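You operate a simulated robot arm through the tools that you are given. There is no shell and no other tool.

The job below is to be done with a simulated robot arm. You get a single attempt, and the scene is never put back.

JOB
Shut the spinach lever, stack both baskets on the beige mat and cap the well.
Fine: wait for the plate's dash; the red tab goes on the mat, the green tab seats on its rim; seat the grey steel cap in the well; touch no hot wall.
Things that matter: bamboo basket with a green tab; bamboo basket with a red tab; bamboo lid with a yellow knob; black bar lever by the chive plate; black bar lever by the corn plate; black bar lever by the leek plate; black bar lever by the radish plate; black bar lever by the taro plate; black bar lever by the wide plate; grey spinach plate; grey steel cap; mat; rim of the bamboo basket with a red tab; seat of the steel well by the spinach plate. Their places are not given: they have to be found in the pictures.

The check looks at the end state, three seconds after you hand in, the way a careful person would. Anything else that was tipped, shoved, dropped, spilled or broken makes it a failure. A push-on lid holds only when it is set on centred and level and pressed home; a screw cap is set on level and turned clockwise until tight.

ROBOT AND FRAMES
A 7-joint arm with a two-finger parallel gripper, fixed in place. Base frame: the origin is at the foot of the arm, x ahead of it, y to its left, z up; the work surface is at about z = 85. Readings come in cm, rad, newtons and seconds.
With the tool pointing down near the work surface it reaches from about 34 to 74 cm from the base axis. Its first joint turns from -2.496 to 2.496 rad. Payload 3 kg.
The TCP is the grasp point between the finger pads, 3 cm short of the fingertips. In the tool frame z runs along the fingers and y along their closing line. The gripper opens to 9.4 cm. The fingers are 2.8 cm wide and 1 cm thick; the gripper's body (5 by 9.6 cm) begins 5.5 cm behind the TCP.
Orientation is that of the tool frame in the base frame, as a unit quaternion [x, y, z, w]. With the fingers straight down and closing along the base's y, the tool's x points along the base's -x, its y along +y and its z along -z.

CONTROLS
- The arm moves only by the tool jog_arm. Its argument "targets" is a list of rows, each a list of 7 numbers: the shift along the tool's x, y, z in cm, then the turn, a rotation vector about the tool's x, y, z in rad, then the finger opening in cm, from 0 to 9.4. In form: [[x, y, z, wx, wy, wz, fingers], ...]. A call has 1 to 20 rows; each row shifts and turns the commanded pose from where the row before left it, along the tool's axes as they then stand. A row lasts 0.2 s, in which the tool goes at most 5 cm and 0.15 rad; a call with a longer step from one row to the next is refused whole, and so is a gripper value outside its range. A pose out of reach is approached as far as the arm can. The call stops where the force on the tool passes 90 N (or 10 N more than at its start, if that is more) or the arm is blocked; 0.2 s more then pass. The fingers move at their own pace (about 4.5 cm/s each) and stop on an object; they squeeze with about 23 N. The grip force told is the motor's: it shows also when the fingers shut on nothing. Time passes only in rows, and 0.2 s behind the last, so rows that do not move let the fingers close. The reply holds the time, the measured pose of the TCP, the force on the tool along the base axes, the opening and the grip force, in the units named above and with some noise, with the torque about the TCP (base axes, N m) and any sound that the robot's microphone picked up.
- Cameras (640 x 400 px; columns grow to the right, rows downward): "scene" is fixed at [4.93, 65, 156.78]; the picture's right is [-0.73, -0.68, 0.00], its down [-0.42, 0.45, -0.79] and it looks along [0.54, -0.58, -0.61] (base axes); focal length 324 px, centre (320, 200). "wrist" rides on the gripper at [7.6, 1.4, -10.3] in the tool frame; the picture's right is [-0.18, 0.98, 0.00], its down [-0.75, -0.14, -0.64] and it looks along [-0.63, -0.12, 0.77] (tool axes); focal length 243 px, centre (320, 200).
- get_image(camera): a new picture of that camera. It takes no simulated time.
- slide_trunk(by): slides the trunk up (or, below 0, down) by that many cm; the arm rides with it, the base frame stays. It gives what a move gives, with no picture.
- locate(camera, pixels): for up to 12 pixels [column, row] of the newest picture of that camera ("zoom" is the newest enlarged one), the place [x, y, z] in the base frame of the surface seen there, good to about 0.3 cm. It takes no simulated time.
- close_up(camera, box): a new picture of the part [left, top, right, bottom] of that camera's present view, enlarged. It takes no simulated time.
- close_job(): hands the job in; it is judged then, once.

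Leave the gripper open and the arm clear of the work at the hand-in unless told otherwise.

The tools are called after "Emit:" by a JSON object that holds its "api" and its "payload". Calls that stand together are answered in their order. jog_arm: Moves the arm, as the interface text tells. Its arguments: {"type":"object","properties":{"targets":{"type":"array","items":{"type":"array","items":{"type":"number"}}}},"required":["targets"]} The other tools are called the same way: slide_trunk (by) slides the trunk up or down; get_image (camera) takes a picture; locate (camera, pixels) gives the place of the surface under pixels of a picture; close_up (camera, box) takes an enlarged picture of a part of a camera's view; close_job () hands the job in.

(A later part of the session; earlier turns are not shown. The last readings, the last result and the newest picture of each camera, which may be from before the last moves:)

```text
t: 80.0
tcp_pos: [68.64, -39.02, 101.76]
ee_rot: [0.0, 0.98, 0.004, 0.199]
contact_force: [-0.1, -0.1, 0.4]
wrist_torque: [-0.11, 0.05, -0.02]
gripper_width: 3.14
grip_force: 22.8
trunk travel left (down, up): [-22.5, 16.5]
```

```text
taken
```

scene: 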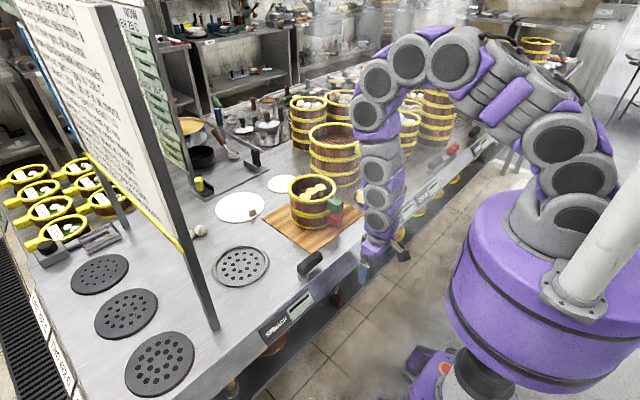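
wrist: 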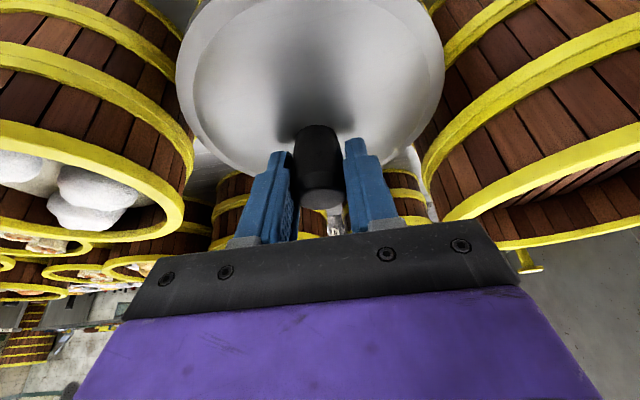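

Gripped the knob at 3.14 cm. I lift vertically 1.2 cm slowly and check that only the cap comes up.

Emit:
{"api": "jog_arm", "payload": {"targets": [[-0.079, 0, -0.184, 0, 0, 0, 0], [-0.118, 0, -0.276, 0, 0, 0, 0], [-0.118, 0, -0.276, 0, 0, 0, 0], [-0.158, 0, -0.368, 0, 0, 0, 0], [0, 0, 0, 0, 0, 0, 0]]}}

Emit:
{"api": "close_up", "payload": {"camera": "scene", "box": [350, 90, 430, 170]}}

Emit:
{"api": "get_image", "payload": {"camera": "wrist"}}

```text
t: 81.2
tcp_pos: [68.79, -38.95, 103.07]
ee_rot: [0.0, 0.98, 0.005, 0.2]
contact_force: [0.6, 0.3, -1.5]
wrist_torque: [-0.03, 0.0, 0.03]
gripper_width: 3.13
grip_force: 23.0
trunk travel left (down, up): [-22.5, 16.5]
```

```text
5.00 times, centred on (390, 130) of scene
```

zoom: 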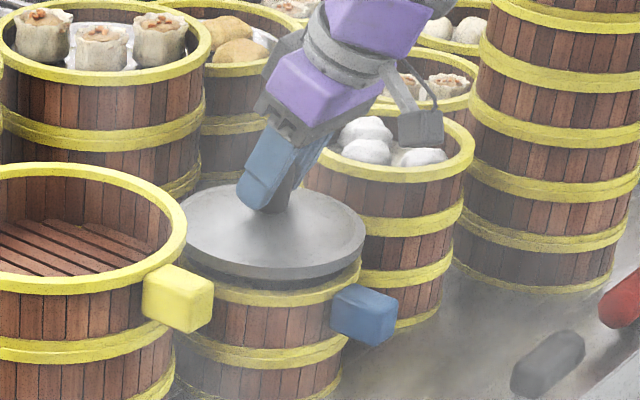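

```text
taken
```

wrist: 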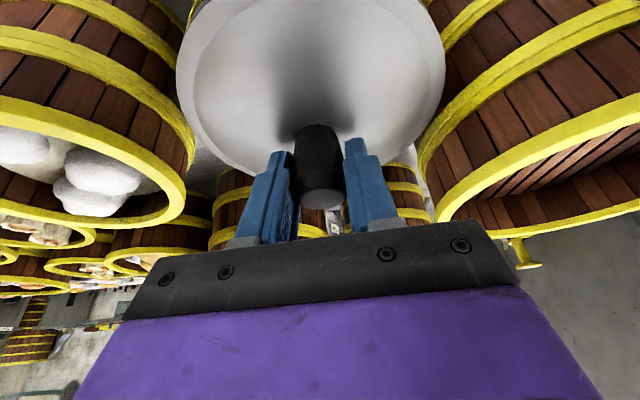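

Only the cap lifts, level, about 1.5 N. I raise it 13 cm vertically, then carry it toward +y above everything.

Emit:
{"api": "jog_arm", "payload": {"targets": [[-0.394, 0, -0.919, 0, 0, 0, 0], [-0.591, 0, -1.379, 0, 0, 0, 0], [-0.788, 0, -1.838, 0, 0, 0, 0], [-0.788, 0, -1.838, 0, 0, 0, 0], [-0.788, 0, -1.838, 0, 0, 0, 0], [-0.788, 0, -1.838, 0, 0, 0, 0], [-0.591, 0, -1.379, 0, 0, 0, 0], [-0.394, 0, -0.919, 0, 0, 0, 0], [0.432, 0.5, -0.185, 0, 0, 0, 0], [0.432, 1.2, -0.185, 0, 0, 0, 0], [0.432, 2, -0.185, 0, 0, 0, 0], [0.432, 2.8, -0.185, 0, 0, 0, 0], [0.432, 3, -0.185, 0, 0, 0, 0], [0.432, 3, -0.185, 0, 0, 0, 0], [0.432, 3, -0.185, 0, 0, 0, 0], [0.432, 3, -0.185, 0, 0, 0, 0], [0.432, 3, -0.185, 0, 0, 0, 0], [0.432, 2.5, -0.185, 0, 0, 0, 0], [0, 1.5, 0, 0, 0, 0, 0], [0, 0.5, 0, 0, 0, 0, 0]]}}

Emit:
{"api": "get_image", "payload": {"camera": "scene"}}

Emit:
{"api": "get_image", "payload": {"camera": "wrist"}}

```text
t: 85.4
tcp_pos: [63.95, -13.03, 116.44]
ee_rot: [0.0, 0.98, 0.004, 0.199]
contact_force: [-0.3, -0.8, -2.0]
wrist_torque: [0.0, 0.02, -0.01]
gripper_width: 3.12
grip_force: 23.3
trunk travel left (down, up): [-22.5, 16.5]
```

```text
taken
```

scene: 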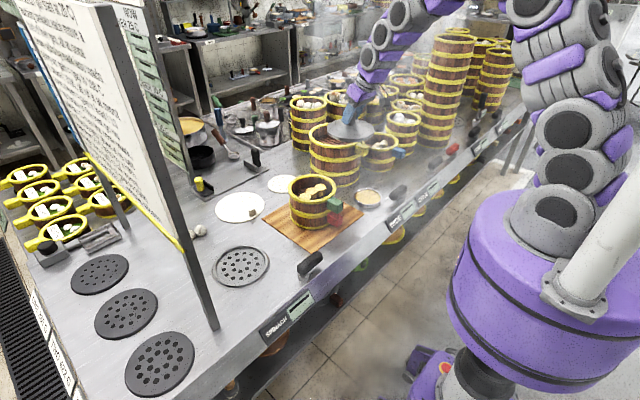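

```text
taken
```

wrist: 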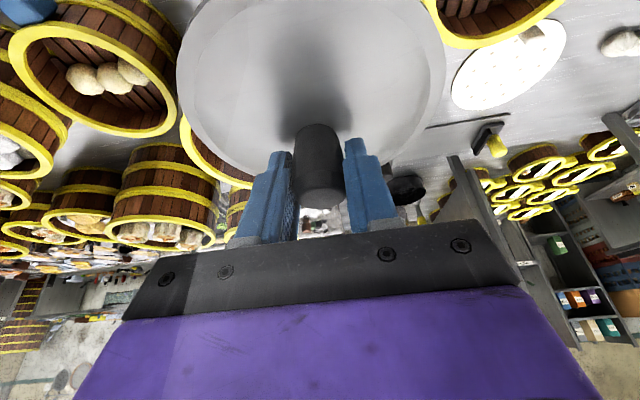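

The cap hangs level. I carry it the remaining 48 cm in +y to above the well.

Emit:
{"api": "jog_arm", "payload": {"targets": [[0, 0.5, 0, 0, 0, 0, 0], [0, 1.2, 0, 0, 0, 0, 0], [0, 2, 0, 0, 0, 0, 0], [0, 2.8, 0, 0, 0, 0, 0], [0, 3, 0, 0, 0, 0, 0], [0, 3, 0, 0, 0, 0, 0], [0, 3, 0, 0, 0, 0, 0], [0, 3, 0, 0, 0, 0, 0], [0, 3, 0, 0, 0, 0, 0], [0, 3, 0, 0, 0, 0, 0], [0, 3, 0, 0, 0, 0, 0], [0, 3, 0, 0, 0, 0, 0], [0, 3, 0, 0, 0, 0, 0], [0, 3, 0, 0, 0, 0, 0], [0, 3, 0, 0, 0, 0, 0], [0, 3, 0, 0, 0, 0, 0], [0, 2.5, 0, 0, 0, 0, 0], [0, 1.5, 0, 0, 0, 0, 0], [0, 0.9, 0, 0, 0, 0, 0], [0, 0.6, 0, 0, 0, 0, 0]]}}

Emit:
{"api": "get_image", "payload": {"camera": "scene"}}

Emit:
{"api": "get_image", "payload": {"camera": "wrist"}}

```text
t: 89.6
tcp_pos: [63.95, 35.1, 116.76]
ee_rot: [-0.001, 0.98, 0.004, 0.2]
contact_force: [0.6, 0.0, -2.1]
wrist_torque: [0.0, 0.0, 0.01]
gripper_width: 3.11
grip_force: 23.1
trunk travel left (down, up): [-22.5, 16.5]
```

```text
taken
```

scene: 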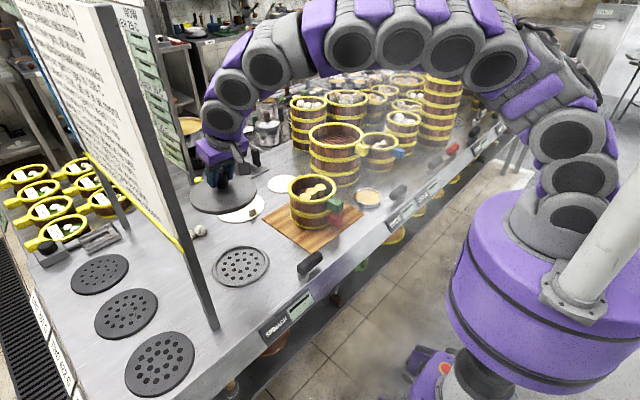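

```text
taken
```

wrist: 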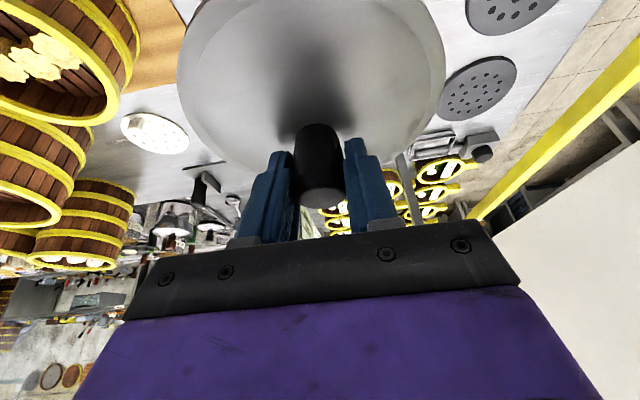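

The cap is above the well. I locate points around the cap's rim in the scene picture to find its centre relative to the well.

Emit:
{"api": "close_up", "payload": {"camera": "scene", "box": [175, 150, 275, 230]}}

Emit:
{"api": "locate", "payload": {"camera": "zoom", "pixels": [[110, 205], [130, 250], [180, 285], [240, 300], [300, 295], [360, 270], [400, 230], [405, 190], [120, 180], [380, 165]]}}

Emit:
{"api": "close_up", "payload": {"camera": "wrist", "box": [160, 0, 460, 240]}}

Emit:
{"api": "locate", "payload": {"camera": "wrist", "pixels": [[182, 80], [190, 120], [210, 150], [442, 80], [435, 40], [430, 120], [200, 30], [380, 150], [245, 170], [225, 10]]}}

```text
5.00 times, centred on (225, 190) of scene
```

zoom: 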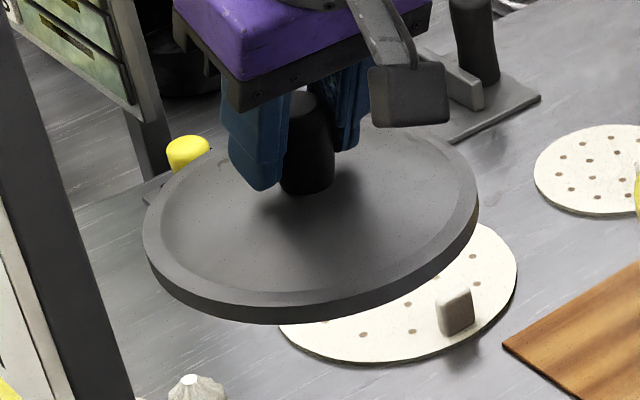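

```text
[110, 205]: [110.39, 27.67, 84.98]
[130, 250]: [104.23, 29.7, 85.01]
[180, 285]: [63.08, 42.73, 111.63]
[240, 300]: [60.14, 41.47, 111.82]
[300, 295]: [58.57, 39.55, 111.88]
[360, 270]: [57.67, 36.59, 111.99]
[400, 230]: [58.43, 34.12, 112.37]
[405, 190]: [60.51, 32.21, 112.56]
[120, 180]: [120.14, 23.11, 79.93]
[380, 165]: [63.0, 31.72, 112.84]
```

```text
1.67 times, centred on (310, 120) of wrist
```

zoom: 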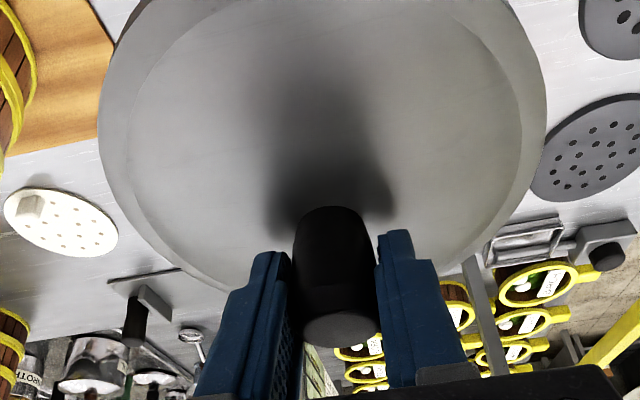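

```text
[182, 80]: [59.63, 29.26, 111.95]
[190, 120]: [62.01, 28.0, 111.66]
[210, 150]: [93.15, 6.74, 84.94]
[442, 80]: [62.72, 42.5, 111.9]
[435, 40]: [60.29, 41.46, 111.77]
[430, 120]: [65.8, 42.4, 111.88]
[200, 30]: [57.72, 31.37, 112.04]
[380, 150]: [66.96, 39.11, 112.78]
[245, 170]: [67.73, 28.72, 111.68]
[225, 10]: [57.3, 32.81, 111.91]
```

Cap centre is about (64.3,35.2) by fit, rim z 111.8. Now I measure the well more finely: ring crest points all around.

Emit:
{"api": "close_up", "payload": {"camera": "scene", "box": [205, 235, 277, 295]}}

Emit:
{"api": "locate", "payload": {"camera": "zoom", "pixels": [[95, 185], [130, 130], [200, 95], [300, 80], [400, 85], [480, 110], [540, 165], [530, 235], [470, 290], [380, 325], [270, 335], [170, 300]]}}

```text
6.67 times, centred on (241, 265) of scene
```

zoom: 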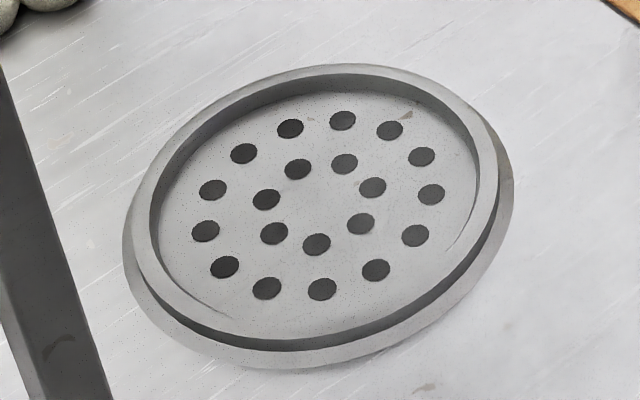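

```text
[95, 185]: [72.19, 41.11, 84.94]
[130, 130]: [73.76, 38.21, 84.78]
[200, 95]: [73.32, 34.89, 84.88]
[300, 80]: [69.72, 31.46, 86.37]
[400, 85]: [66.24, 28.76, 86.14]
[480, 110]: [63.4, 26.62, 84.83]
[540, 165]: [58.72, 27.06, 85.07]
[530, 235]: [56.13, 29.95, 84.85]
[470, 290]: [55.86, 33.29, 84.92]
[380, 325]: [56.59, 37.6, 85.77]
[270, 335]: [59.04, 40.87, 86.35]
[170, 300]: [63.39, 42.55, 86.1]
```

I pick points right on the crest band of the ring in this zoom.

Emit:
{"api": "locate", "payload": {"camera": "zoom", "pixels": [[147, 230], [172, 165], [215, 117], [270, 85], [345, 70], [410, 80], [460, 108], [490, 155], [483, 215], [420, 295], [320, 344], [210, 325]]}}

Emit:
{"api": "locate", "payload": {"camera": "zoom", "pixels": [[291, 128], [342, 121], [389, 130], [421, 156], [431, 194], [414, 236], [376, 269], [321, 289], [266, 288], [224, 267], [205, 231], [213, 189]]}}

```text
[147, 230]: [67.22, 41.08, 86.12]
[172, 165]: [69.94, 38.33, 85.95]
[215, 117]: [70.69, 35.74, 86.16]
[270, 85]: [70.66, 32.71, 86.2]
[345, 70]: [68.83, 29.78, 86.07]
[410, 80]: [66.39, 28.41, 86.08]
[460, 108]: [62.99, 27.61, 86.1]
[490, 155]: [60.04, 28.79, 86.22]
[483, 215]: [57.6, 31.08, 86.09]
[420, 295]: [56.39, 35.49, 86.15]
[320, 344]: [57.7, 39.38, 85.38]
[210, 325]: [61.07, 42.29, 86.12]
```

```text
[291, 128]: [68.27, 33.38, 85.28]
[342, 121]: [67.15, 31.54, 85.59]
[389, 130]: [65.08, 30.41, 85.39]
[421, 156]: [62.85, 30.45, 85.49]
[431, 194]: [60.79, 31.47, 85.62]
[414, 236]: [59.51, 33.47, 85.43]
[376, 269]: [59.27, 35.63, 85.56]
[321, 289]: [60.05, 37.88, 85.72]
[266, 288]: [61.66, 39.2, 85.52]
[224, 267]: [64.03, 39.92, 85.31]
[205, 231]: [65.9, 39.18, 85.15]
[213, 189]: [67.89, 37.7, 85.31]
```

Well centre about (63.8,35.05) (holes average (63.9,35.06), ring fit (63.65,35.05)). I lower the cap vertically 22 cm to hover about 2.5 cm above the ring and compare outlines.

Emit:
{"api": "jog_arm", "payload": {"targets": [[0.394, 0, 0.919, 0, 0, 0, 0], [0.788, 0, 1.838, 0, 0, 0, 0], [0.985, 0, 2.298, 0, 0, 0, 0], [0.985, 0, 2.298, 0, 0, 0, 0], [0.985, 0, 2.298, 0, 0, 0, 0], [0.985, 0, 2.298, 0, 0, 0, 0], [0.985, 0, 2.298, 0, 0, 0, 0], [0.985, 0, 2.298, 0, 0, 0, 0], [0.788, 0, 1.838, 0, 0, 0, 0], [0.591, 0, 1.379, 0, 0, 0, 0], [0.197, 0, 0.46, 0, 0, 0, 0], [0, 0, 0, 0, 0, 0, 0]]}}

Emit:
{"api": "close_up", "payload": {"camera": "scene", "box": [190, 210, 290, 300]}}

Emit:
{"api": "get_image", "payload": {"camera": "wrist"}}

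```text
t: 92.2
tcp_pos: [63.85, 35.25, 94.63]
ee_rot: [0.0, 0.98, 0.003, 0.2]
contact_force: [0.9, -0.1, -1.4]
wrist_torque: [0.0, -0.03, 0.01]
gripper_width: 3.12
grip_force: 23.3
trunk travel left (down, up): [-22.5, 16.5]
```

```text
4.44 times, centred on (240, 255) of scene
```

zoom: 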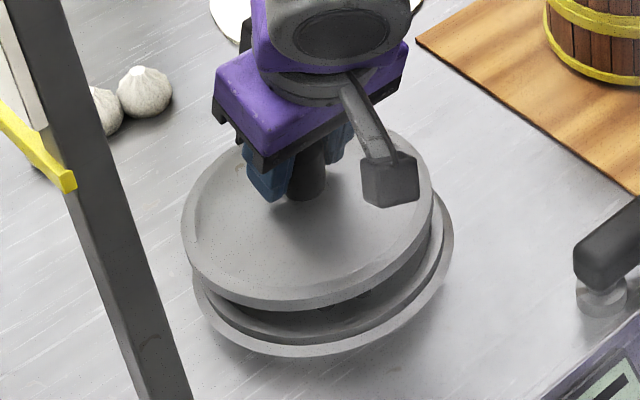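

```text
taken
```

wrist: 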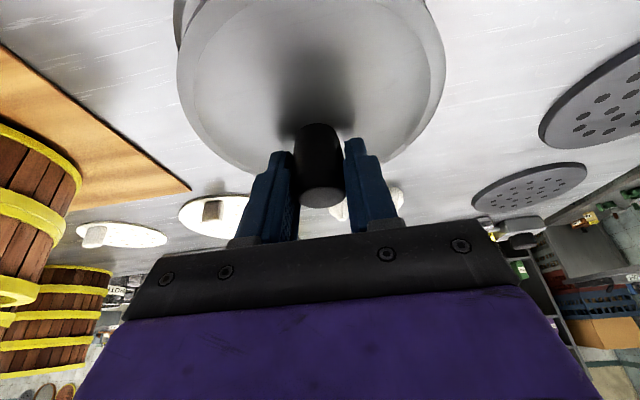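

I locate points on the cap's upper rim from the scene zoom for a better circle fit.

Emit:
{"api": "close_up", "payload": {"camera": "scene", "box": [205, 228, 277, 298]}}

Emit:
{"api": "close_up", "payload": {"camera": "scene", "box": [215, 230, 300, 295]}}

Emit:
{"api": "close_up", "payload": {"camera": "scene", "box": [190, 210, 290, 300]}}

Emit:
{"api": "locate", "payload": {"camera": "zoom", "pixels": [[190, 235], [205, 270], [235, 292], [290, 302], [345, 292], [395, 260], [428, 205], [424, 165], [400, 140], [190, 205], [210, 175], [235, 152]]}}

```text
5.71 times, centred on (241, 263) of scene
```

zoom: 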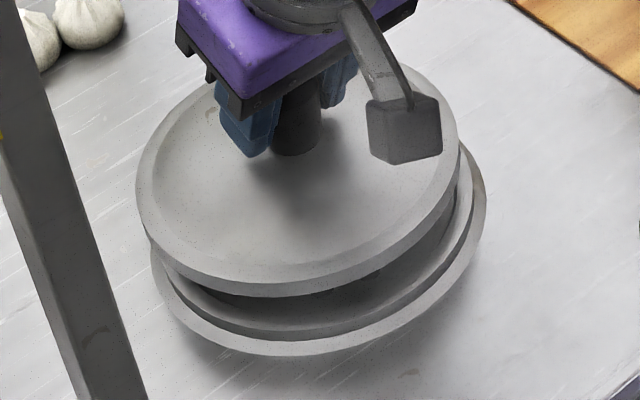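

```text
6.15 times, centred on (258, 262) of scene
```

zoom: 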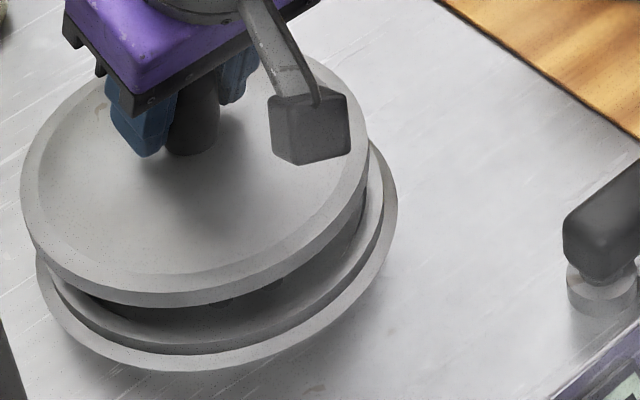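

```text
4.44 times, centred on (240, 255) of scene
```

zoom: 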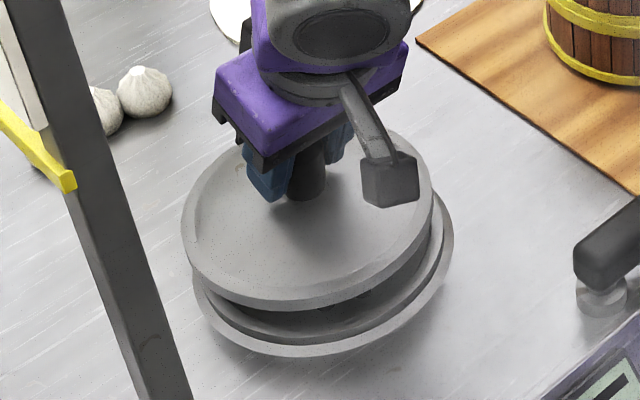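

```text
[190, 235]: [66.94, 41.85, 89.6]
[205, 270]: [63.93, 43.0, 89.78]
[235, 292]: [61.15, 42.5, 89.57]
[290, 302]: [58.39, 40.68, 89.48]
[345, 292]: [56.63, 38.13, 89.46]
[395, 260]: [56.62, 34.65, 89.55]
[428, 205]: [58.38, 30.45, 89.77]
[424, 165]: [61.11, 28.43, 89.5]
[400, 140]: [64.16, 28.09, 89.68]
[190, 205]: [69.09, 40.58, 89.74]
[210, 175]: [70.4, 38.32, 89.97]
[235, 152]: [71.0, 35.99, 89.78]
```

Cap fit gives (63.7,35.5) and ring fit about (63.7,35.03) from the same camera, so the cap may be ~0.3 cm too far in +y. I zoom in on the gap on both sides to judge.

Emit:
{"api": "close_up", "payload": {"camera": "scene", "box": [255, 235, 295, 285]}}

Emit:
{"api": "close_up", "payload": {"camera": "scene", "box": [222, 262, 272, 298]}}

Emit:
{"api": "close_up", "payload": {"camera": "wrist", "box": [150, 0, 300, 130]}}

Emit:
{"api": "close_up", "payload": {"camera": "wrist", "box": [340, 0, 490, 160]}}

```text
8.00 times, centred on (275, 260) of scene
```

zoom: 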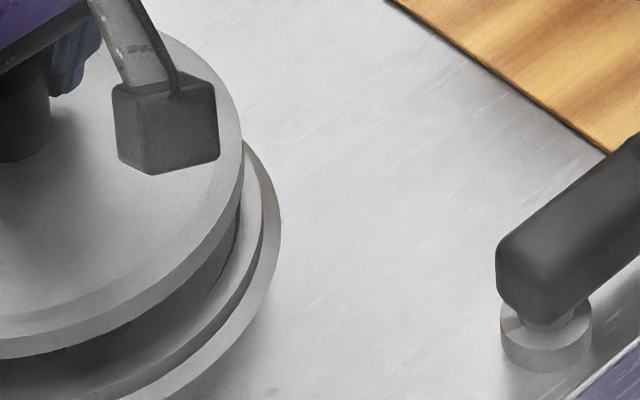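

```text
11.11 times, centred on (247, 280) of scene
```

zoom: 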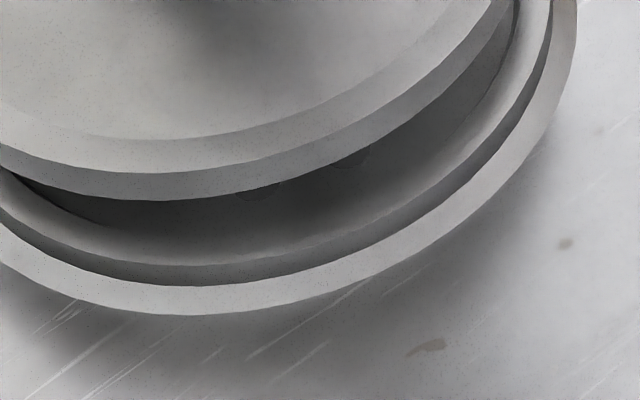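

```text
3.08 times, centred on (225, 65) of wrist
```

zoom: 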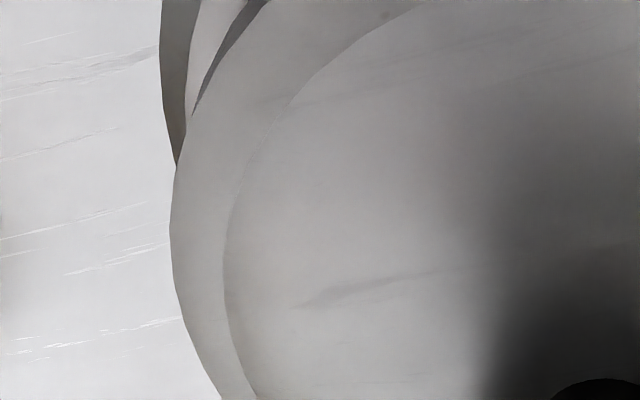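

```text
2.50 times, centred on (415, 80) of wrist
```

zoom: 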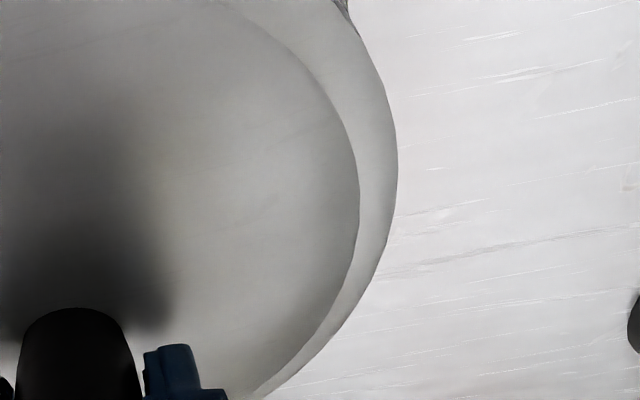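

Both cameras agree: relative to the ring the cap sits about 0.4 cm too far in +y, x is good. I shift -0.4 cm in y and lower 1.2 cm, then check again.

Emit:
{"api": "jog_arm", "payload": {"targets": [[0, -0.2, 0, 0, 0, 0, 0], [0, -0.2, 0, 0, 0, 0, 0], [0.236, 0, 0.551, 0, 0, 0, 0], [0.236, 0, 0.551, 0, 0, 0, 0], [0, 0, 0, 0, 0, 0, 0], [0, 0, 0, 0, 0, 0, 0]]}}

Emit:
{"api": "close_up", "payload": {"camera": "scene", "box": [190, 210, 290, 300]}}

Emit:
{"api": "locate", "payload": {"camera": "zoom", "pixels": [[192, 240], [207, 275], [237, 298], [292, 308], [347, 298], [397, 265], [430, 210], [426, 170], [400, 143], [192, 210], [212, 180], [237, 157]]}}

Emit:
{"api": "get_image", "payload": {"camera": "wrist"}}

```text
t: 93.6
tcp_pos: [63.85, 34.77, 93.56]
ee_rot: [-0.001, 0.98, 0.003, 0.2]
contact_force: [0.7, 0.1, -1.7]
wrist_torque: [-0.02, 0.0, -0.01]
gripper_width: 3.09
grip_force: 22.9
trunk travel left (down, up): [-22.5, 16.5]
```

```text
4.44 times, centred on (240, 255) of scene
```

zoom: 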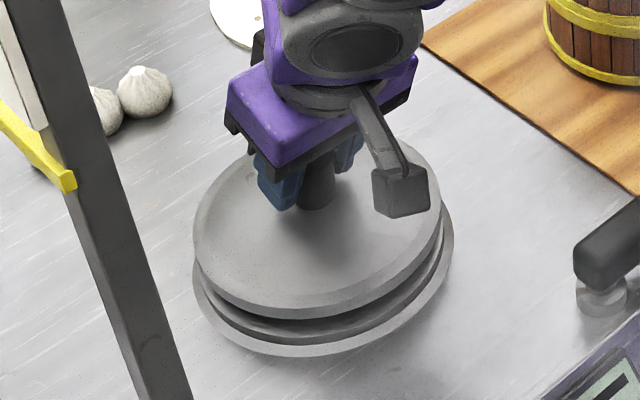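

```text
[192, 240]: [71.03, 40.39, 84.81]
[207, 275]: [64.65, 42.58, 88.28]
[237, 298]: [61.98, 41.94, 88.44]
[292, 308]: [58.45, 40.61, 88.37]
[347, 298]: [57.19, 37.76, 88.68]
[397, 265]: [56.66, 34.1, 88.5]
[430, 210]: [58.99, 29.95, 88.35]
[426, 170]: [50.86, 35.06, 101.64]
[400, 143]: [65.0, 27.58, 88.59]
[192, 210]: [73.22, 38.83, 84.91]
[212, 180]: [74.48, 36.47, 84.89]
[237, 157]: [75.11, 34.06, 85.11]
```

```text
taken
```

wrist: 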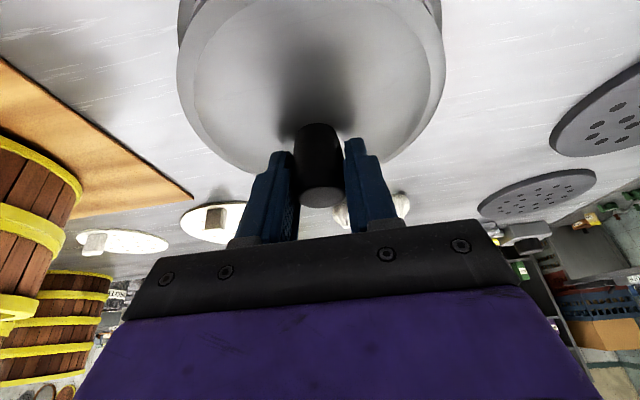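

The cap now lines up with the ring within about 0.2 cm in both views. I lower in small steps and watch the force.

Emit:
{"api": "jog_arm", "payload": {"targets": [[0.118, 0, 0.276, 0, 0, 0, 0], [0.118, 0, 0.276, 0, 0, 0, 0], [0.118, 0, 0.276, 0, 0, 0, 0], [0, 0, 0, 0, 0, 0, 0]]}}

Emit:
{"api": "close_up", "payload": {"camera": "scene", "box": [205, 230, 285, 295]}}

```text
t: 94.6
tcp_pos: [63.88, 34.89, 92.65]
ee_rot: [-0.001, 0.98, 0.005, 0.2]
contact_force: [0.0, -0.8, -2.0]
wrist_torque: [0.01, 0.01, 0.02]
gripper_width: 3.08
grip_force: 22.9
trunk travel left (down, up): [-22.5, 16.5]
```

```text
6.15 times, centred on (245, 262) of scene
```

zoom: 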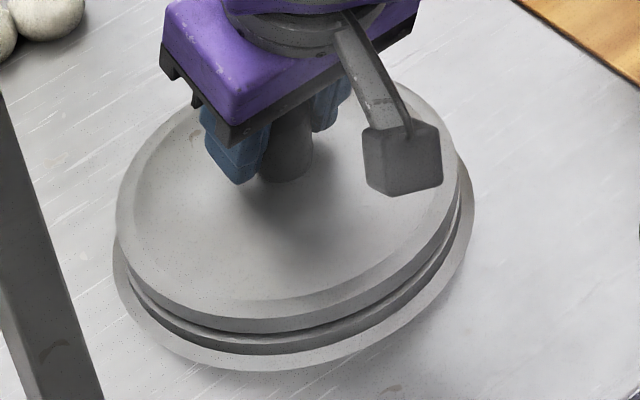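

The cap outline is about 0.15 cm toward the picture's right of the ring; I correct +0.1 in x and y and continue down in 0.2 cm steps.

Emit:
{"api": "jog_arm", "payload": {"targets": [[-0.092, 0.1, 0.039, 0, 0, 0, 0], [0.079, 0, 0.184, 0, 0, 0, 0], [0.079, 0, 0.184, 0, 0, 0, 0], [0.079, 0, 0.184, 0, 0, 0, 0], [0, 0, 0, 0, 0, 0, 0]]}}

Emit:
{"api": "close_up", "payload": {"camera": "scene", "box": [205, 230, 285, 295]}}

```text
t: 95.8
tcp_pos: [64.05, 34.99, 92.13]
ee_rot: [0.0, 0.98, 0.004, 0.201]
contact_force: [8.8, 1.7, 21.9]
wrist_torque: [-0.41, -0.14, 0.07]
gripper_width: 3.12
grip_force: 23.3
trunk travel left (down, up): [-22.5, 16.5]
```

```text
6.15 times, centred on (245, 262) of scene
```

zoom: 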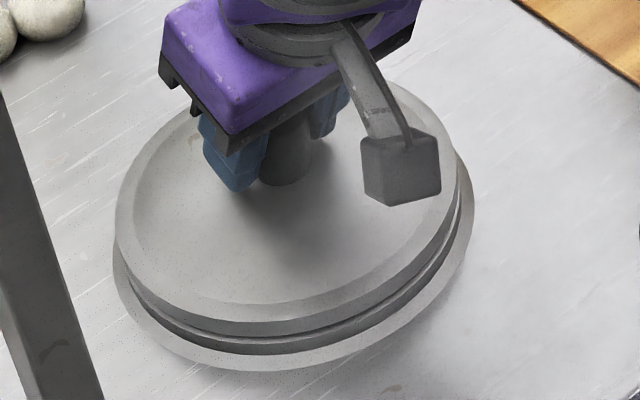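

Contact: 22 N up with a push toward +x, torque showing contact on the (-x,-y) side – the cap must go a bit more to +x,+y. I lift 0.3 cm, shift (+0.15,+0.15) and try again.

Emit:
{"api": "jog_arm", "payload": {"targets": [[-0.118, 0, -0.276, 0, 0, 0, 0], [-0.138, 0.15, 0.059, 0, 0, 0, 0], [0.059, 0, 0.138, 0, 0, 0, 0], [0.059, 0, 0.138, 0, 0, 0, 0], [0, 0, 0, 0, 0, 0, 0]]}}

Emit:
{"api": "close_up", "payload": {"camera": "scene", "box": [205, 230, 285, 295]}}

```text
t: 97.0
tcp_pos: [63.87, 34.98, 92.12]
ee_rot: [0.0, 0.98, 0.004, 0.2]
contact_force: [-3.4, -1.9, 11.8]
wrist_torque: [-0.36, 0.16, -0.06]
gripper_width: 3.13
grip_force: 23.0
trunk travel left (down, up): [-22.5, 16.5]
```

```text
6.15 times, centred on (245, 262) of scene
```

zoom: 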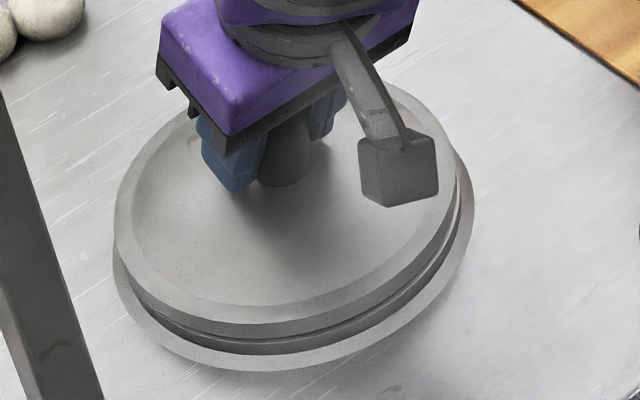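

Resistance again at about the same height (TCP z 92.1), so perhaps the cap is touching the ring top. To know the cap's shape I check how high the blue basket's now-open rim is (the cap's edge there was at z 97.1).

Emit:
{"api": "close_up", "payload": {"camera": "scene", "box": [350, 115, 420, 185]}}

Emit:
{"api": "locate", "payload": {"camera": "zoom", "pixels": [[200, 170], [240, 190], [300, 200], [350, 185], [380, 160], [390, 140], [300, 110], [250, 120], [210, 200], [300, 160], [330, 130]]}}

Emit:
{"api": "close_up", "payload": {"camera": "scene", "box": [225, 262, 285, 295]}}

Emit:
{"api": "close_up", "payload": {"camera": "scene", "box": [215, 265, 255, 295]}}

```text
5.71 times, centred on (385, 150) of scene
```

zoom: 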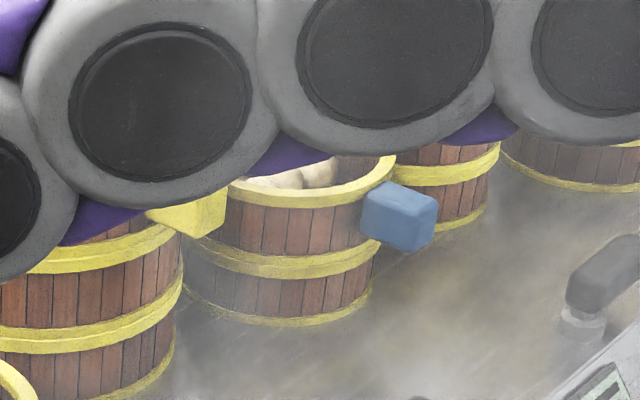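

```text
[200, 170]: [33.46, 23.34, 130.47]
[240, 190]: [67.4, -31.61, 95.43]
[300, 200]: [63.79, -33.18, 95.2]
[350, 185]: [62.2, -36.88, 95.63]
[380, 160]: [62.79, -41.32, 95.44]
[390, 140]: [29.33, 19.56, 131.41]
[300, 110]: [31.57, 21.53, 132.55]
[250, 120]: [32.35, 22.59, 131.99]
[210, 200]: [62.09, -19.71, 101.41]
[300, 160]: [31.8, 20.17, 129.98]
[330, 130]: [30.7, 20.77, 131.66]
```

```text
10.67 times, centred on (255, 278) of scene
```

zoom: 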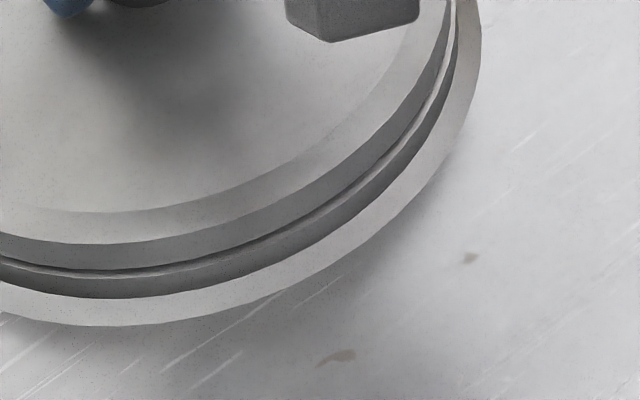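

```text
13.33 times, centred on (235, 280) of scene
```

zoom: 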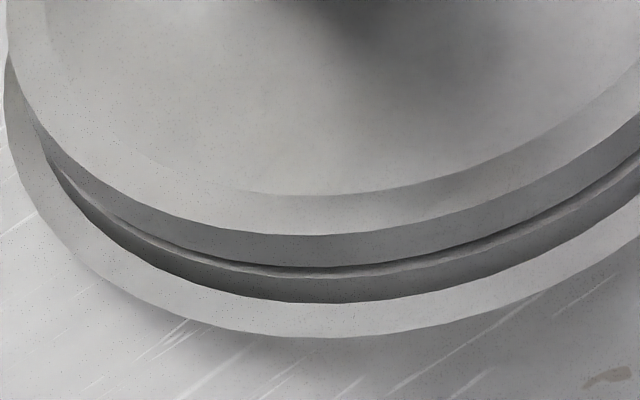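

The forces suggest the touch moved to the -y side, so the cap probably needs more +y. I lift 0.4 cm, shift +0.2 in y, and lower gently again to compare height and torque.

Emit:
{"api": "jog_arm", "payload": {"targets": [[-0.158, 0, -0.368, 0, 0, 0, 0], [0, 0.2, 0, 0, 0, 0, 0], [0, 0, 0, 0, 0, 0, 0]]}}

Emit:
{"api": "jog_arm", "payload": {"targets": [[0.059, 0, 0.138, 0, 0, 0, 0], [0.059, 0, 0.138, 0, 0, 0, 0], [0.039, 0, 0.092, 0, 0, 0, 0], [0, 0, 0, 0, 0, 0, 0]]}}

Emit:
{"api": "close_up", "payload": {"camera": "scene", "box": [205, 230, 285, 295]}}

```text
t: 97.8
tcp_pos: [64.05, 35.36, 92.34]
ee_rot: [-0.001, 0.98, 0.004, 0.2]
contact_force: [-0.3, -0.8, -1.1]
wrist_torque: [-0.01, 0.03, 0.0]
gripper_width: 3.08
grip_force: 23.0
trunk travel left (down, up): [-22.5, 16.5]
```

```text
t: 98.8
tcp_pos: [64.0, 35.23, 92.19]
ee_rot: [-0.001, 0.98, 0.004, 0.2]
contact_force: [1.9, -0.7, 4.2]
wrist_torque: [-0.44, 0.01, 0.03]
gripper_width: 3.1
grip_force: 23.2
trunk travel left (down, up): [-22.5, 16.5]
```

```text
6.15 times, centred on (245, 262) of scene
```

zoom: 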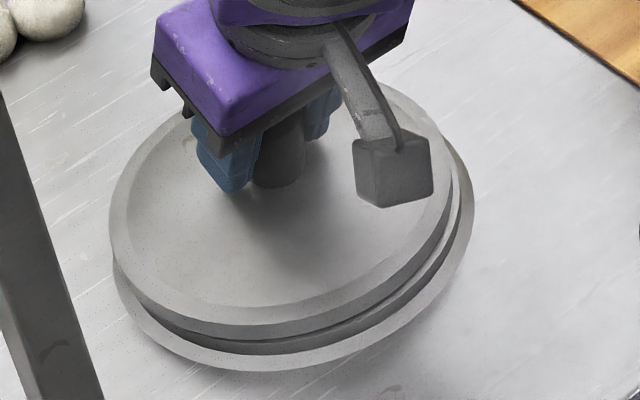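

Touch height is the same each time (TCP z ≈ 92.2), so the cap seems to rest on the ring top; the picture suggests it is now slightly too far to +x,+y. I lift 0.3, shift (-0.2,-0.15), lower to light contact and check.

Emit:
{"api": "jog_arm", "payload": {"targets": [[-0.118, 0, -0.276, 0, 0, 0, 0], [0.184, -0.15, -0.079, 0, 0, 0, 0], [0.059, 0, 0.138, 0, 0, 0, 0], [0.059, 0, 0.138, 0, 0, 0, 0], [0.02, 0, 0.046, 0, 0, 0, 0], [0, 0, 0, 0, 0, 0, 0]]}}

Emit:
{"api": "close_up", "payload": {"camera": "scene", "box": [205, 230, 285, 295]}}

Emit:
{"api": "get_image", "payload": {"camera": "wrist"}}

```text
t: 100.2
tcp_pos: [63.88, 35.15, 92.09]
ee_rot: [0.0, 0.98, 0.004, 0.201]
contact_force: [-0.5, -0.2, 14.7]
wrist_torque: [-0.47, 0.04, 0.02]
gripper_width: 3.08
grip_force: 22.9
trunk travel left (down, up): [-22.5, 16.5]
```

```text
6.15 times, centred on (245, 262) of scene
```

zoom: 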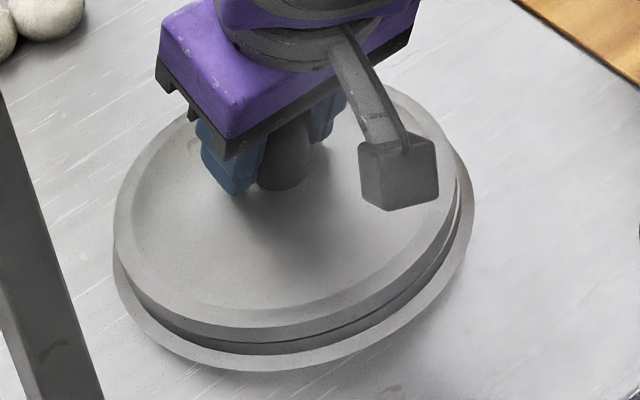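

```text
taken
```

wrist: 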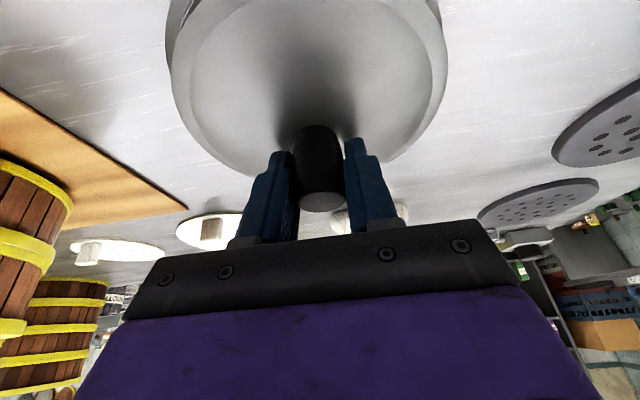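

I look at both sides of the cap in the wrist view to compare how much of the ring flange shows.

Emit:
{"api": "close_up", "payload": {"camera": "wrist", "box": [150, 0, 250, 120]}}

Emit:
{"api": "close_up", "payload": {"camera": "wrist", "box": [370, 0, 470, 120]}}

Emit:
{"api": "close_up", "payload": {"camera": "scene", "box": [220, 265, 290, 295]}}

```text
3.33 times, centred on (200, 60) of wrist
```

zoom: 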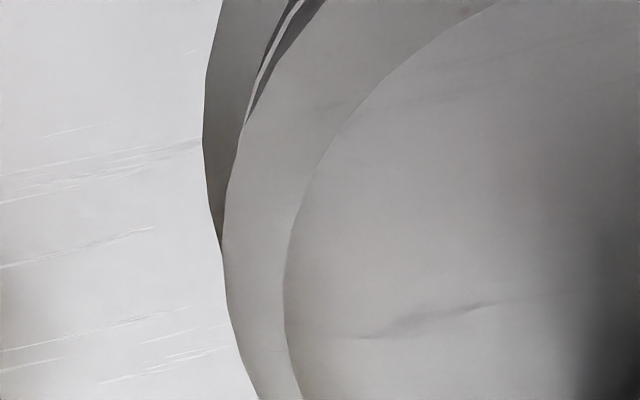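

```text
3.33 times, centred on (420, 60) of wrist
```

zoom: 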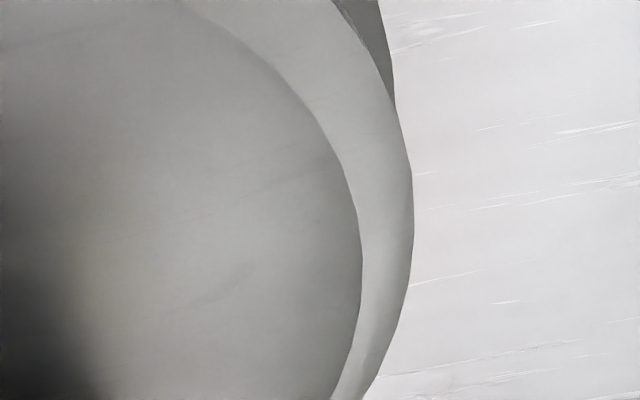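

```text
9.14 times, centred on (255, 280) of scene
```

zoom: 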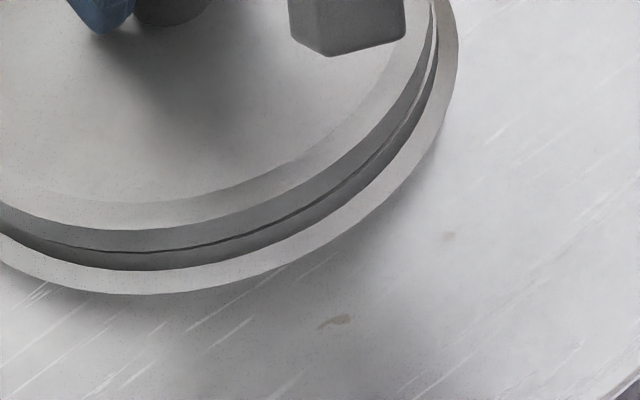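

Analysis of the wrist view: cap is about 0.16 cm too far +y relative to the ring, x nearly right. I lift slightly, shift (+0.08,-0.15), lower to light contact, then release and let it settle.

Emit:
{"api": "jog_arm", "payload": {"targets": [[-0.118, 0, -0.276, 0, 0, 0, 0], [-0.074, -0.15, 0.032, 0, 0, 0, 0], [0.059, 0, 0.138, 0, 0, 0, 0], [0.059, 0, 0.138, 0, 0, 0, 0], [0, 0, 0, 0, 0, 0, 0], [0, 0, 0, 0, 0, 0, 0]]}}

Emit:
{"api": "close_up", "payload": {"camera": "scene", "box": [205, 230, 285, 295]}}

```text
t: 101.6
tcp_pos: [63.89, 35.06, 92.15]
ee_rot: [0.0, 0.98, 0.005, 0.201]
contact_force: [-0.9, 2.9, 19.4]
wrist_torque: [-0.53, 0.03, 0.02]
gripper_width: 3.07
grip_force: 22.8
trunk travel left (down, up): [-22.5, 16.5]
```

```text
6.15 times, centred on (245, 262) of scene
```

zoom: 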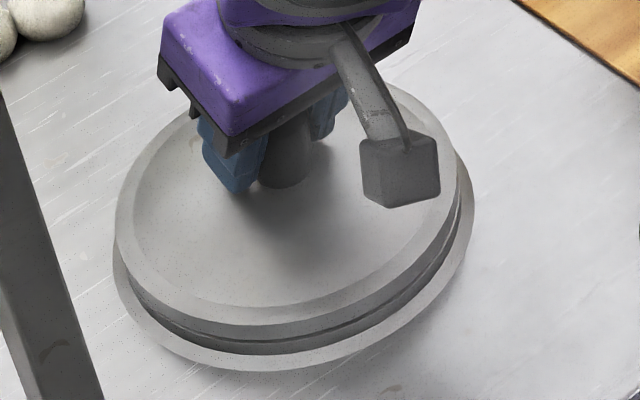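

A push toward +y appears now, so the balanced y is a little higher. I lift, shift +0.12 in y, set down lightly and open the fingers to let the cap settle.

Emit:
{"api": "jog_arm", "payload": {"targets": [[-0.118, 0, -0.276, 0, 0, 0, 0], [0, 0.12, 0, 0, 0, 0, 0], [0.059, 0, 0.138, 0, 0, 0, 0], [0.039, 0, 0.092, 0, 0, 0, 0], [0, 0, 0, 0, 0, 0, 0], [0, 0, 0, 0, 0, 0, 3.4], [0, 0, 0, 0, 0, 0, 4.2], [0, 0, 0, 0, 0, 0, 5.5], [0, 0, 0, 0, 0, 0, 6.0]]}}

Emit:
{"api": "close_up", "payload": {"camera": "scene", "box": [205, 230, 285, 295]}}

Emit:
{"api": "get_image", "payload": {"camera": "wrist"}}

```text
t: 103.6
tcp_pos: [63.96, 34.9, 92.0]
ee_rot: [0.0, 0.98, 0.004, 0.199]
contact_force: [-2.7, 1.7, 8.0]
wrist_torque: [-0.25, 0.06, -0.02]
gripper_width: 5.96
grip_force: 0.0
trunk travel left (down, up): [-22.5, 16.5]
```

```text
6.15 times, centred on (245, 262) of scene
```

zoom: 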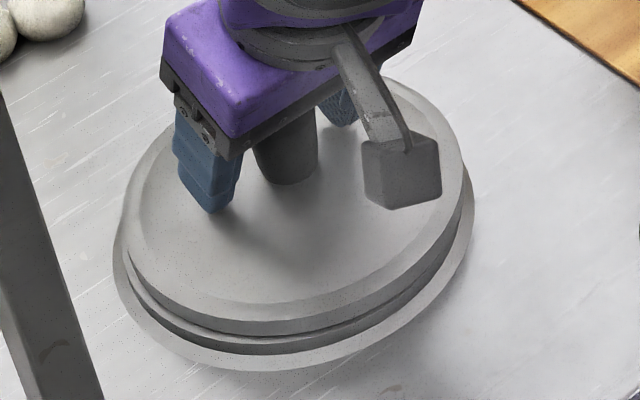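

```text
taken
```

wrist: 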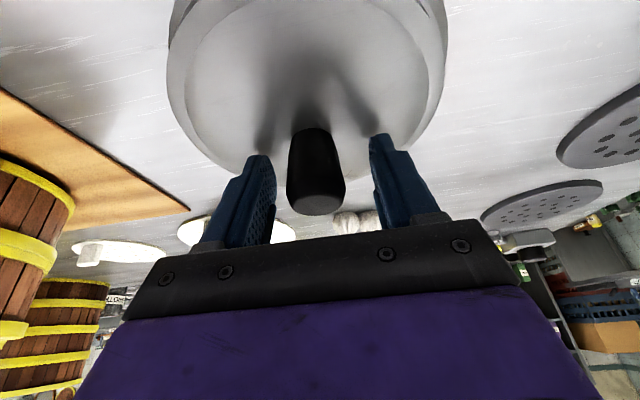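

After opening, the fingertips still press on the cap's top (8 N). I raise the tool straight up 1 cm and then further to leave the knob, and look.

Emit:
{"api": "jog_arm", "payload": {"targets": [[-0.118, 0, -0.276, 0, 0, 0, 6.5], [-0.276, 0, -0.643, 0, 0, 0, 6.5], [-0.788, 0, -1.838, 0, 0, 0, 6.5], [-0.985, 0, -2.298, 0, 0, 0, 6.5], [-0.985, 0, -2.298, 0, 0, 0, 6.5], [0, 0, 0, 0, 0, 0, 6.5]]}}

Emit:
{"api": "close_up", "payload": {"camera": "scene", "box": [205, 230, 285, 295]}}

Emit:
{"api": "get_image", "payload": {"camera": "wrist"}}

```text
t: 105.0
tcp_pos: [63.84, 35.12, 100.03]
ee_rot: [0.0, 0.98, 0.003, 0.199]
contact_force: [-0.1, 0.1, 0.5]
wrist_torque: [-0.01, 0.04, 0.01]
gripper_width: 6.53
grip_force: 0.1
trunk travel left (down, up): [-22.5, 16.5]
```

```text
6.15 times, centred on (245, 262) of scene
```

zoom: 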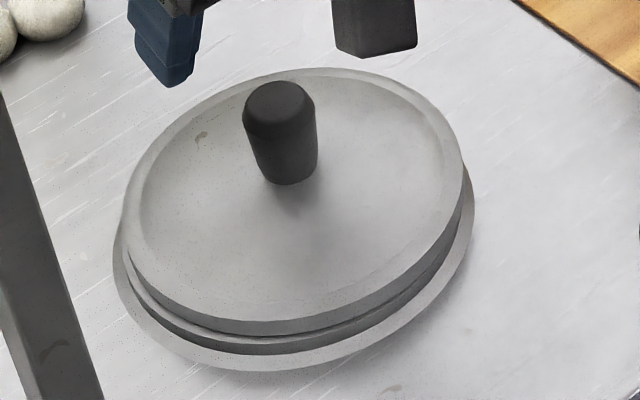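

```text
taken
```

wrist: 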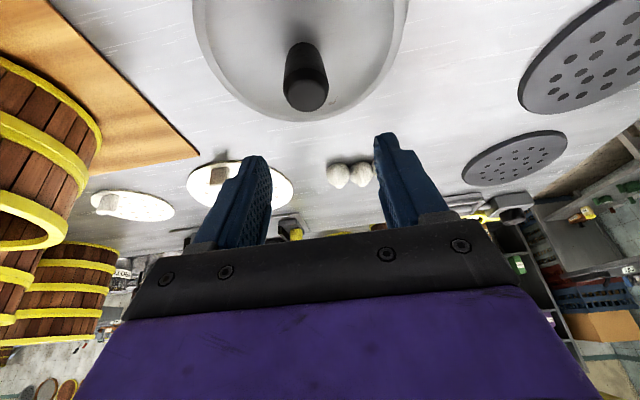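

Now the cap is free and fully visible. I measure heights around its rim to see how it sits.

Emit:
{"api": "locate", "payload": {"camera": "zoom", "pixels": [[135, 225], [150, 280], [200, 312], [260, 328], [330, 318], [400, 280], [445, 225], [455, 170], [425, 110], [360, 78], [220, 100], [160, 155]]}}

Emit:
{"api": "close_up", "payload": {"camera": "scene", "box": [215, 260, 285, 300]}}

Emit:
{"api": "close_up", "payload": {"camera": "scene", "box": [205, 230, 285, 295]}}

Emit:
{"api": "locate", "payload": {"camera": "zoom", "pixels": [[120, 245], [128, 290], [165, 330], [230, 358], [300, 360], [380, 330], [440, 280], [467, 230], [280, 110], [280, 180], [320, 250], [200, 200]]}}

```text
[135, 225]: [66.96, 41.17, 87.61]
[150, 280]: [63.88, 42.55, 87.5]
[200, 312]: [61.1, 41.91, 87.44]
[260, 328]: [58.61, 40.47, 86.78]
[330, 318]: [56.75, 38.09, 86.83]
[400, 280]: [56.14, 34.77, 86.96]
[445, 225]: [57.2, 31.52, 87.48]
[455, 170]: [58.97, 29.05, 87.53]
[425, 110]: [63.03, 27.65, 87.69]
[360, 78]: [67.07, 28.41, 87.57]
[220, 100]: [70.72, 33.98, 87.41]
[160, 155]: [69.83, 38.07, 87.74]
```

```text
9.14 times, centred on (250, 280) of scene
```

zoom: 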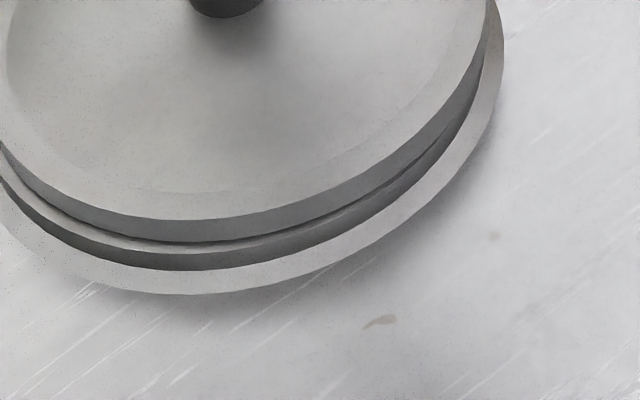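

```text
6.15 times, centred on (245, 262) of scene
```

zoom: 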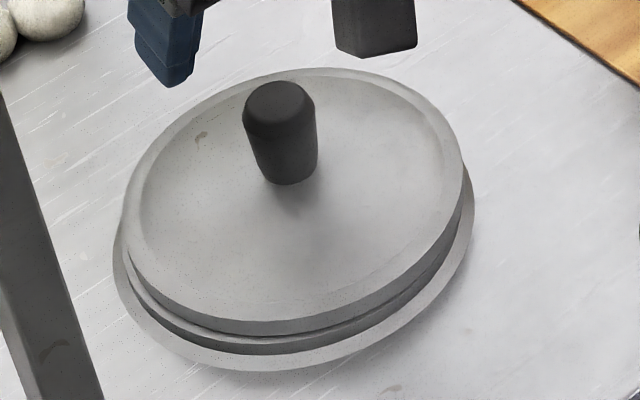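

```text
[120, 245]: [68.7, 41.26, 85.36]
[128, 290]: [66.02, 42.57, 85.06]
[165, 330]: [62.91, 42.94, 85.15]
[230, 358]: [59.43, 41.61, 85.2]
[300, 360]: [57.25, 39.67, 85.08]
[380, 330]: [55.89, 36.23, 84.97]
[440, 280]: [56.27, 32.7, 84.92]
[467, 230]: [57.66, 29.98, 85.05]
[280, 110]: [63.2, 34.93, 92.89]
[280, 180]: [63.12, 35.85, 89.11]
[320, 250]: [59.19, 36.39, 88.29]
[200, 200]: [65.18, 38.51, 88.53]
```

The cap rim is at z ≈ 87.5 nearly level, centre about (63.45,34.95) versus well (63.75,35.03): off by ~0.3 cm in -x. To know whether it is fully down, I compare with how it sat on the blue basket: measure that basket's rim top.

Emit:
{"api": "close_up", "payload": {"camera": "scene", "box": [350, 110, 420, 180]}}

Emit:
{"api": "get_image", "payload": {"camera": "scene"}}

```text
5.71 times, centred on (385, 145) of scene
```

zoom: 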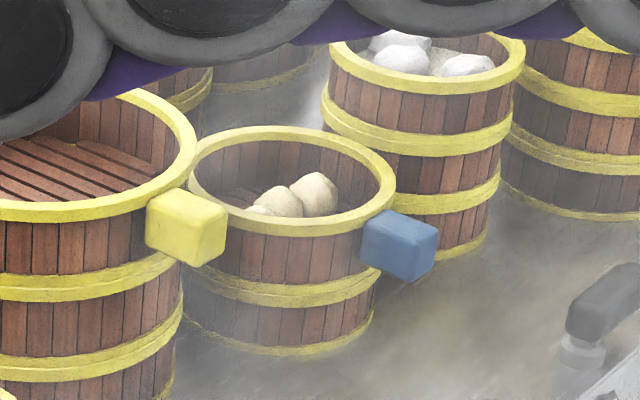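

```text
taken
```

scene: 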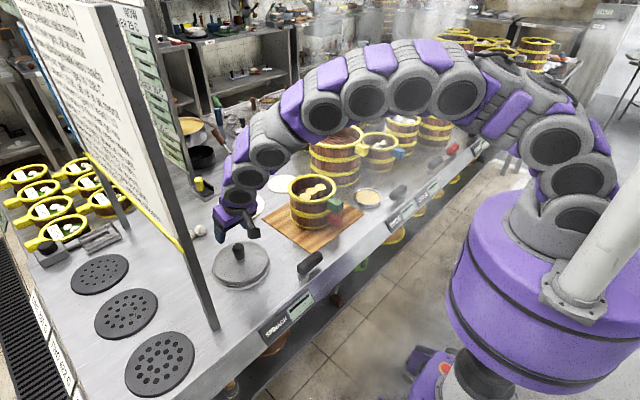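

I locate the blue basket's rim-top points.

Emit:
{"api": "close_up", "payload": {"camera": "scene", "box": [355, 125, 405, 175]}}

Emit:
{"api": "locate", "payload": {"camera": "zoom", "pixels": [[150, 190], [200, 222], [260, 238], [330, 232], [390, 210], [420, 170], [400, 120], [330, 85], [250, 75], [180, 90], [130, 130], [125, 160]]}}

```text
8.00 times, centred on (380, 150) of scene
```

zoom: 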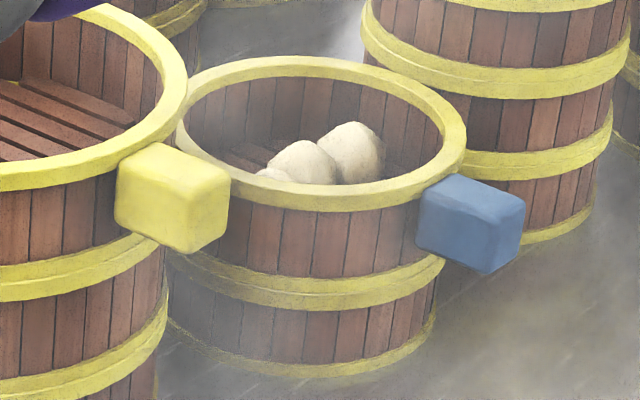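

```text
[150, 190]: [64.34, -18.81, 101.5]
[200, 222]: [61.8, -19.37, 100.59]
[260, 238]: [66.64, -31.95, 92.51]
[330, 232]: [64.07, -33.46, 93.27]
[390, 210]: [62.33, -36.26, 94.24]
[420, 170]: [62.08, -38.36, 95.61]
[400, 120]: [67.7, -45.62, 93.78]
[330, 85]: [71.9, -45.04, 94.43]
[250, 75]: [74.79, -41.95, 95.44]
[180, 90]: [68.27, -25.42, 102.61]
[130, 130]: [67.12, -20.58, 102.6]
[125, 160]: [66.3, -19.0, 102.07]
```

I pick the rim properly in this zoom.

Emit:
{"api": "locate", "payload": {"camera": "zoom", "pixels": [[240, 185], [290, 196], [340, 194], [400, 178], [440, 152], [455, 125], [435, 98], [390, 75], [330, 62], [260, 62], [210, 78], [185, 105]]}}

```text
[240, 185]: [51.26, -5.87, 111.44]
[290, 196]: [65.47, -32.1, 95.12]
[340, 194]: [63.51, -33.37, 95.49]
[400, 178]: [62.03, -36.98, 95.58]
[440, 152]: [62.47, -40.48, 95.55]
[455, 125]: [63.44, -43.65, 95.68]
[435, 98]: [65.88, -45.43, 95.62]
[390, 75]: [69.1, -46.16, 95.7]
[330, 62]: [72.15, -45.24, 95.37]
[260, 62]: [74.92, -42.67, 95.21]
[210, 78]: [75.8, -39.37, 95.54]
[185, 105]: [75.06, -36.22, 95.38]
```

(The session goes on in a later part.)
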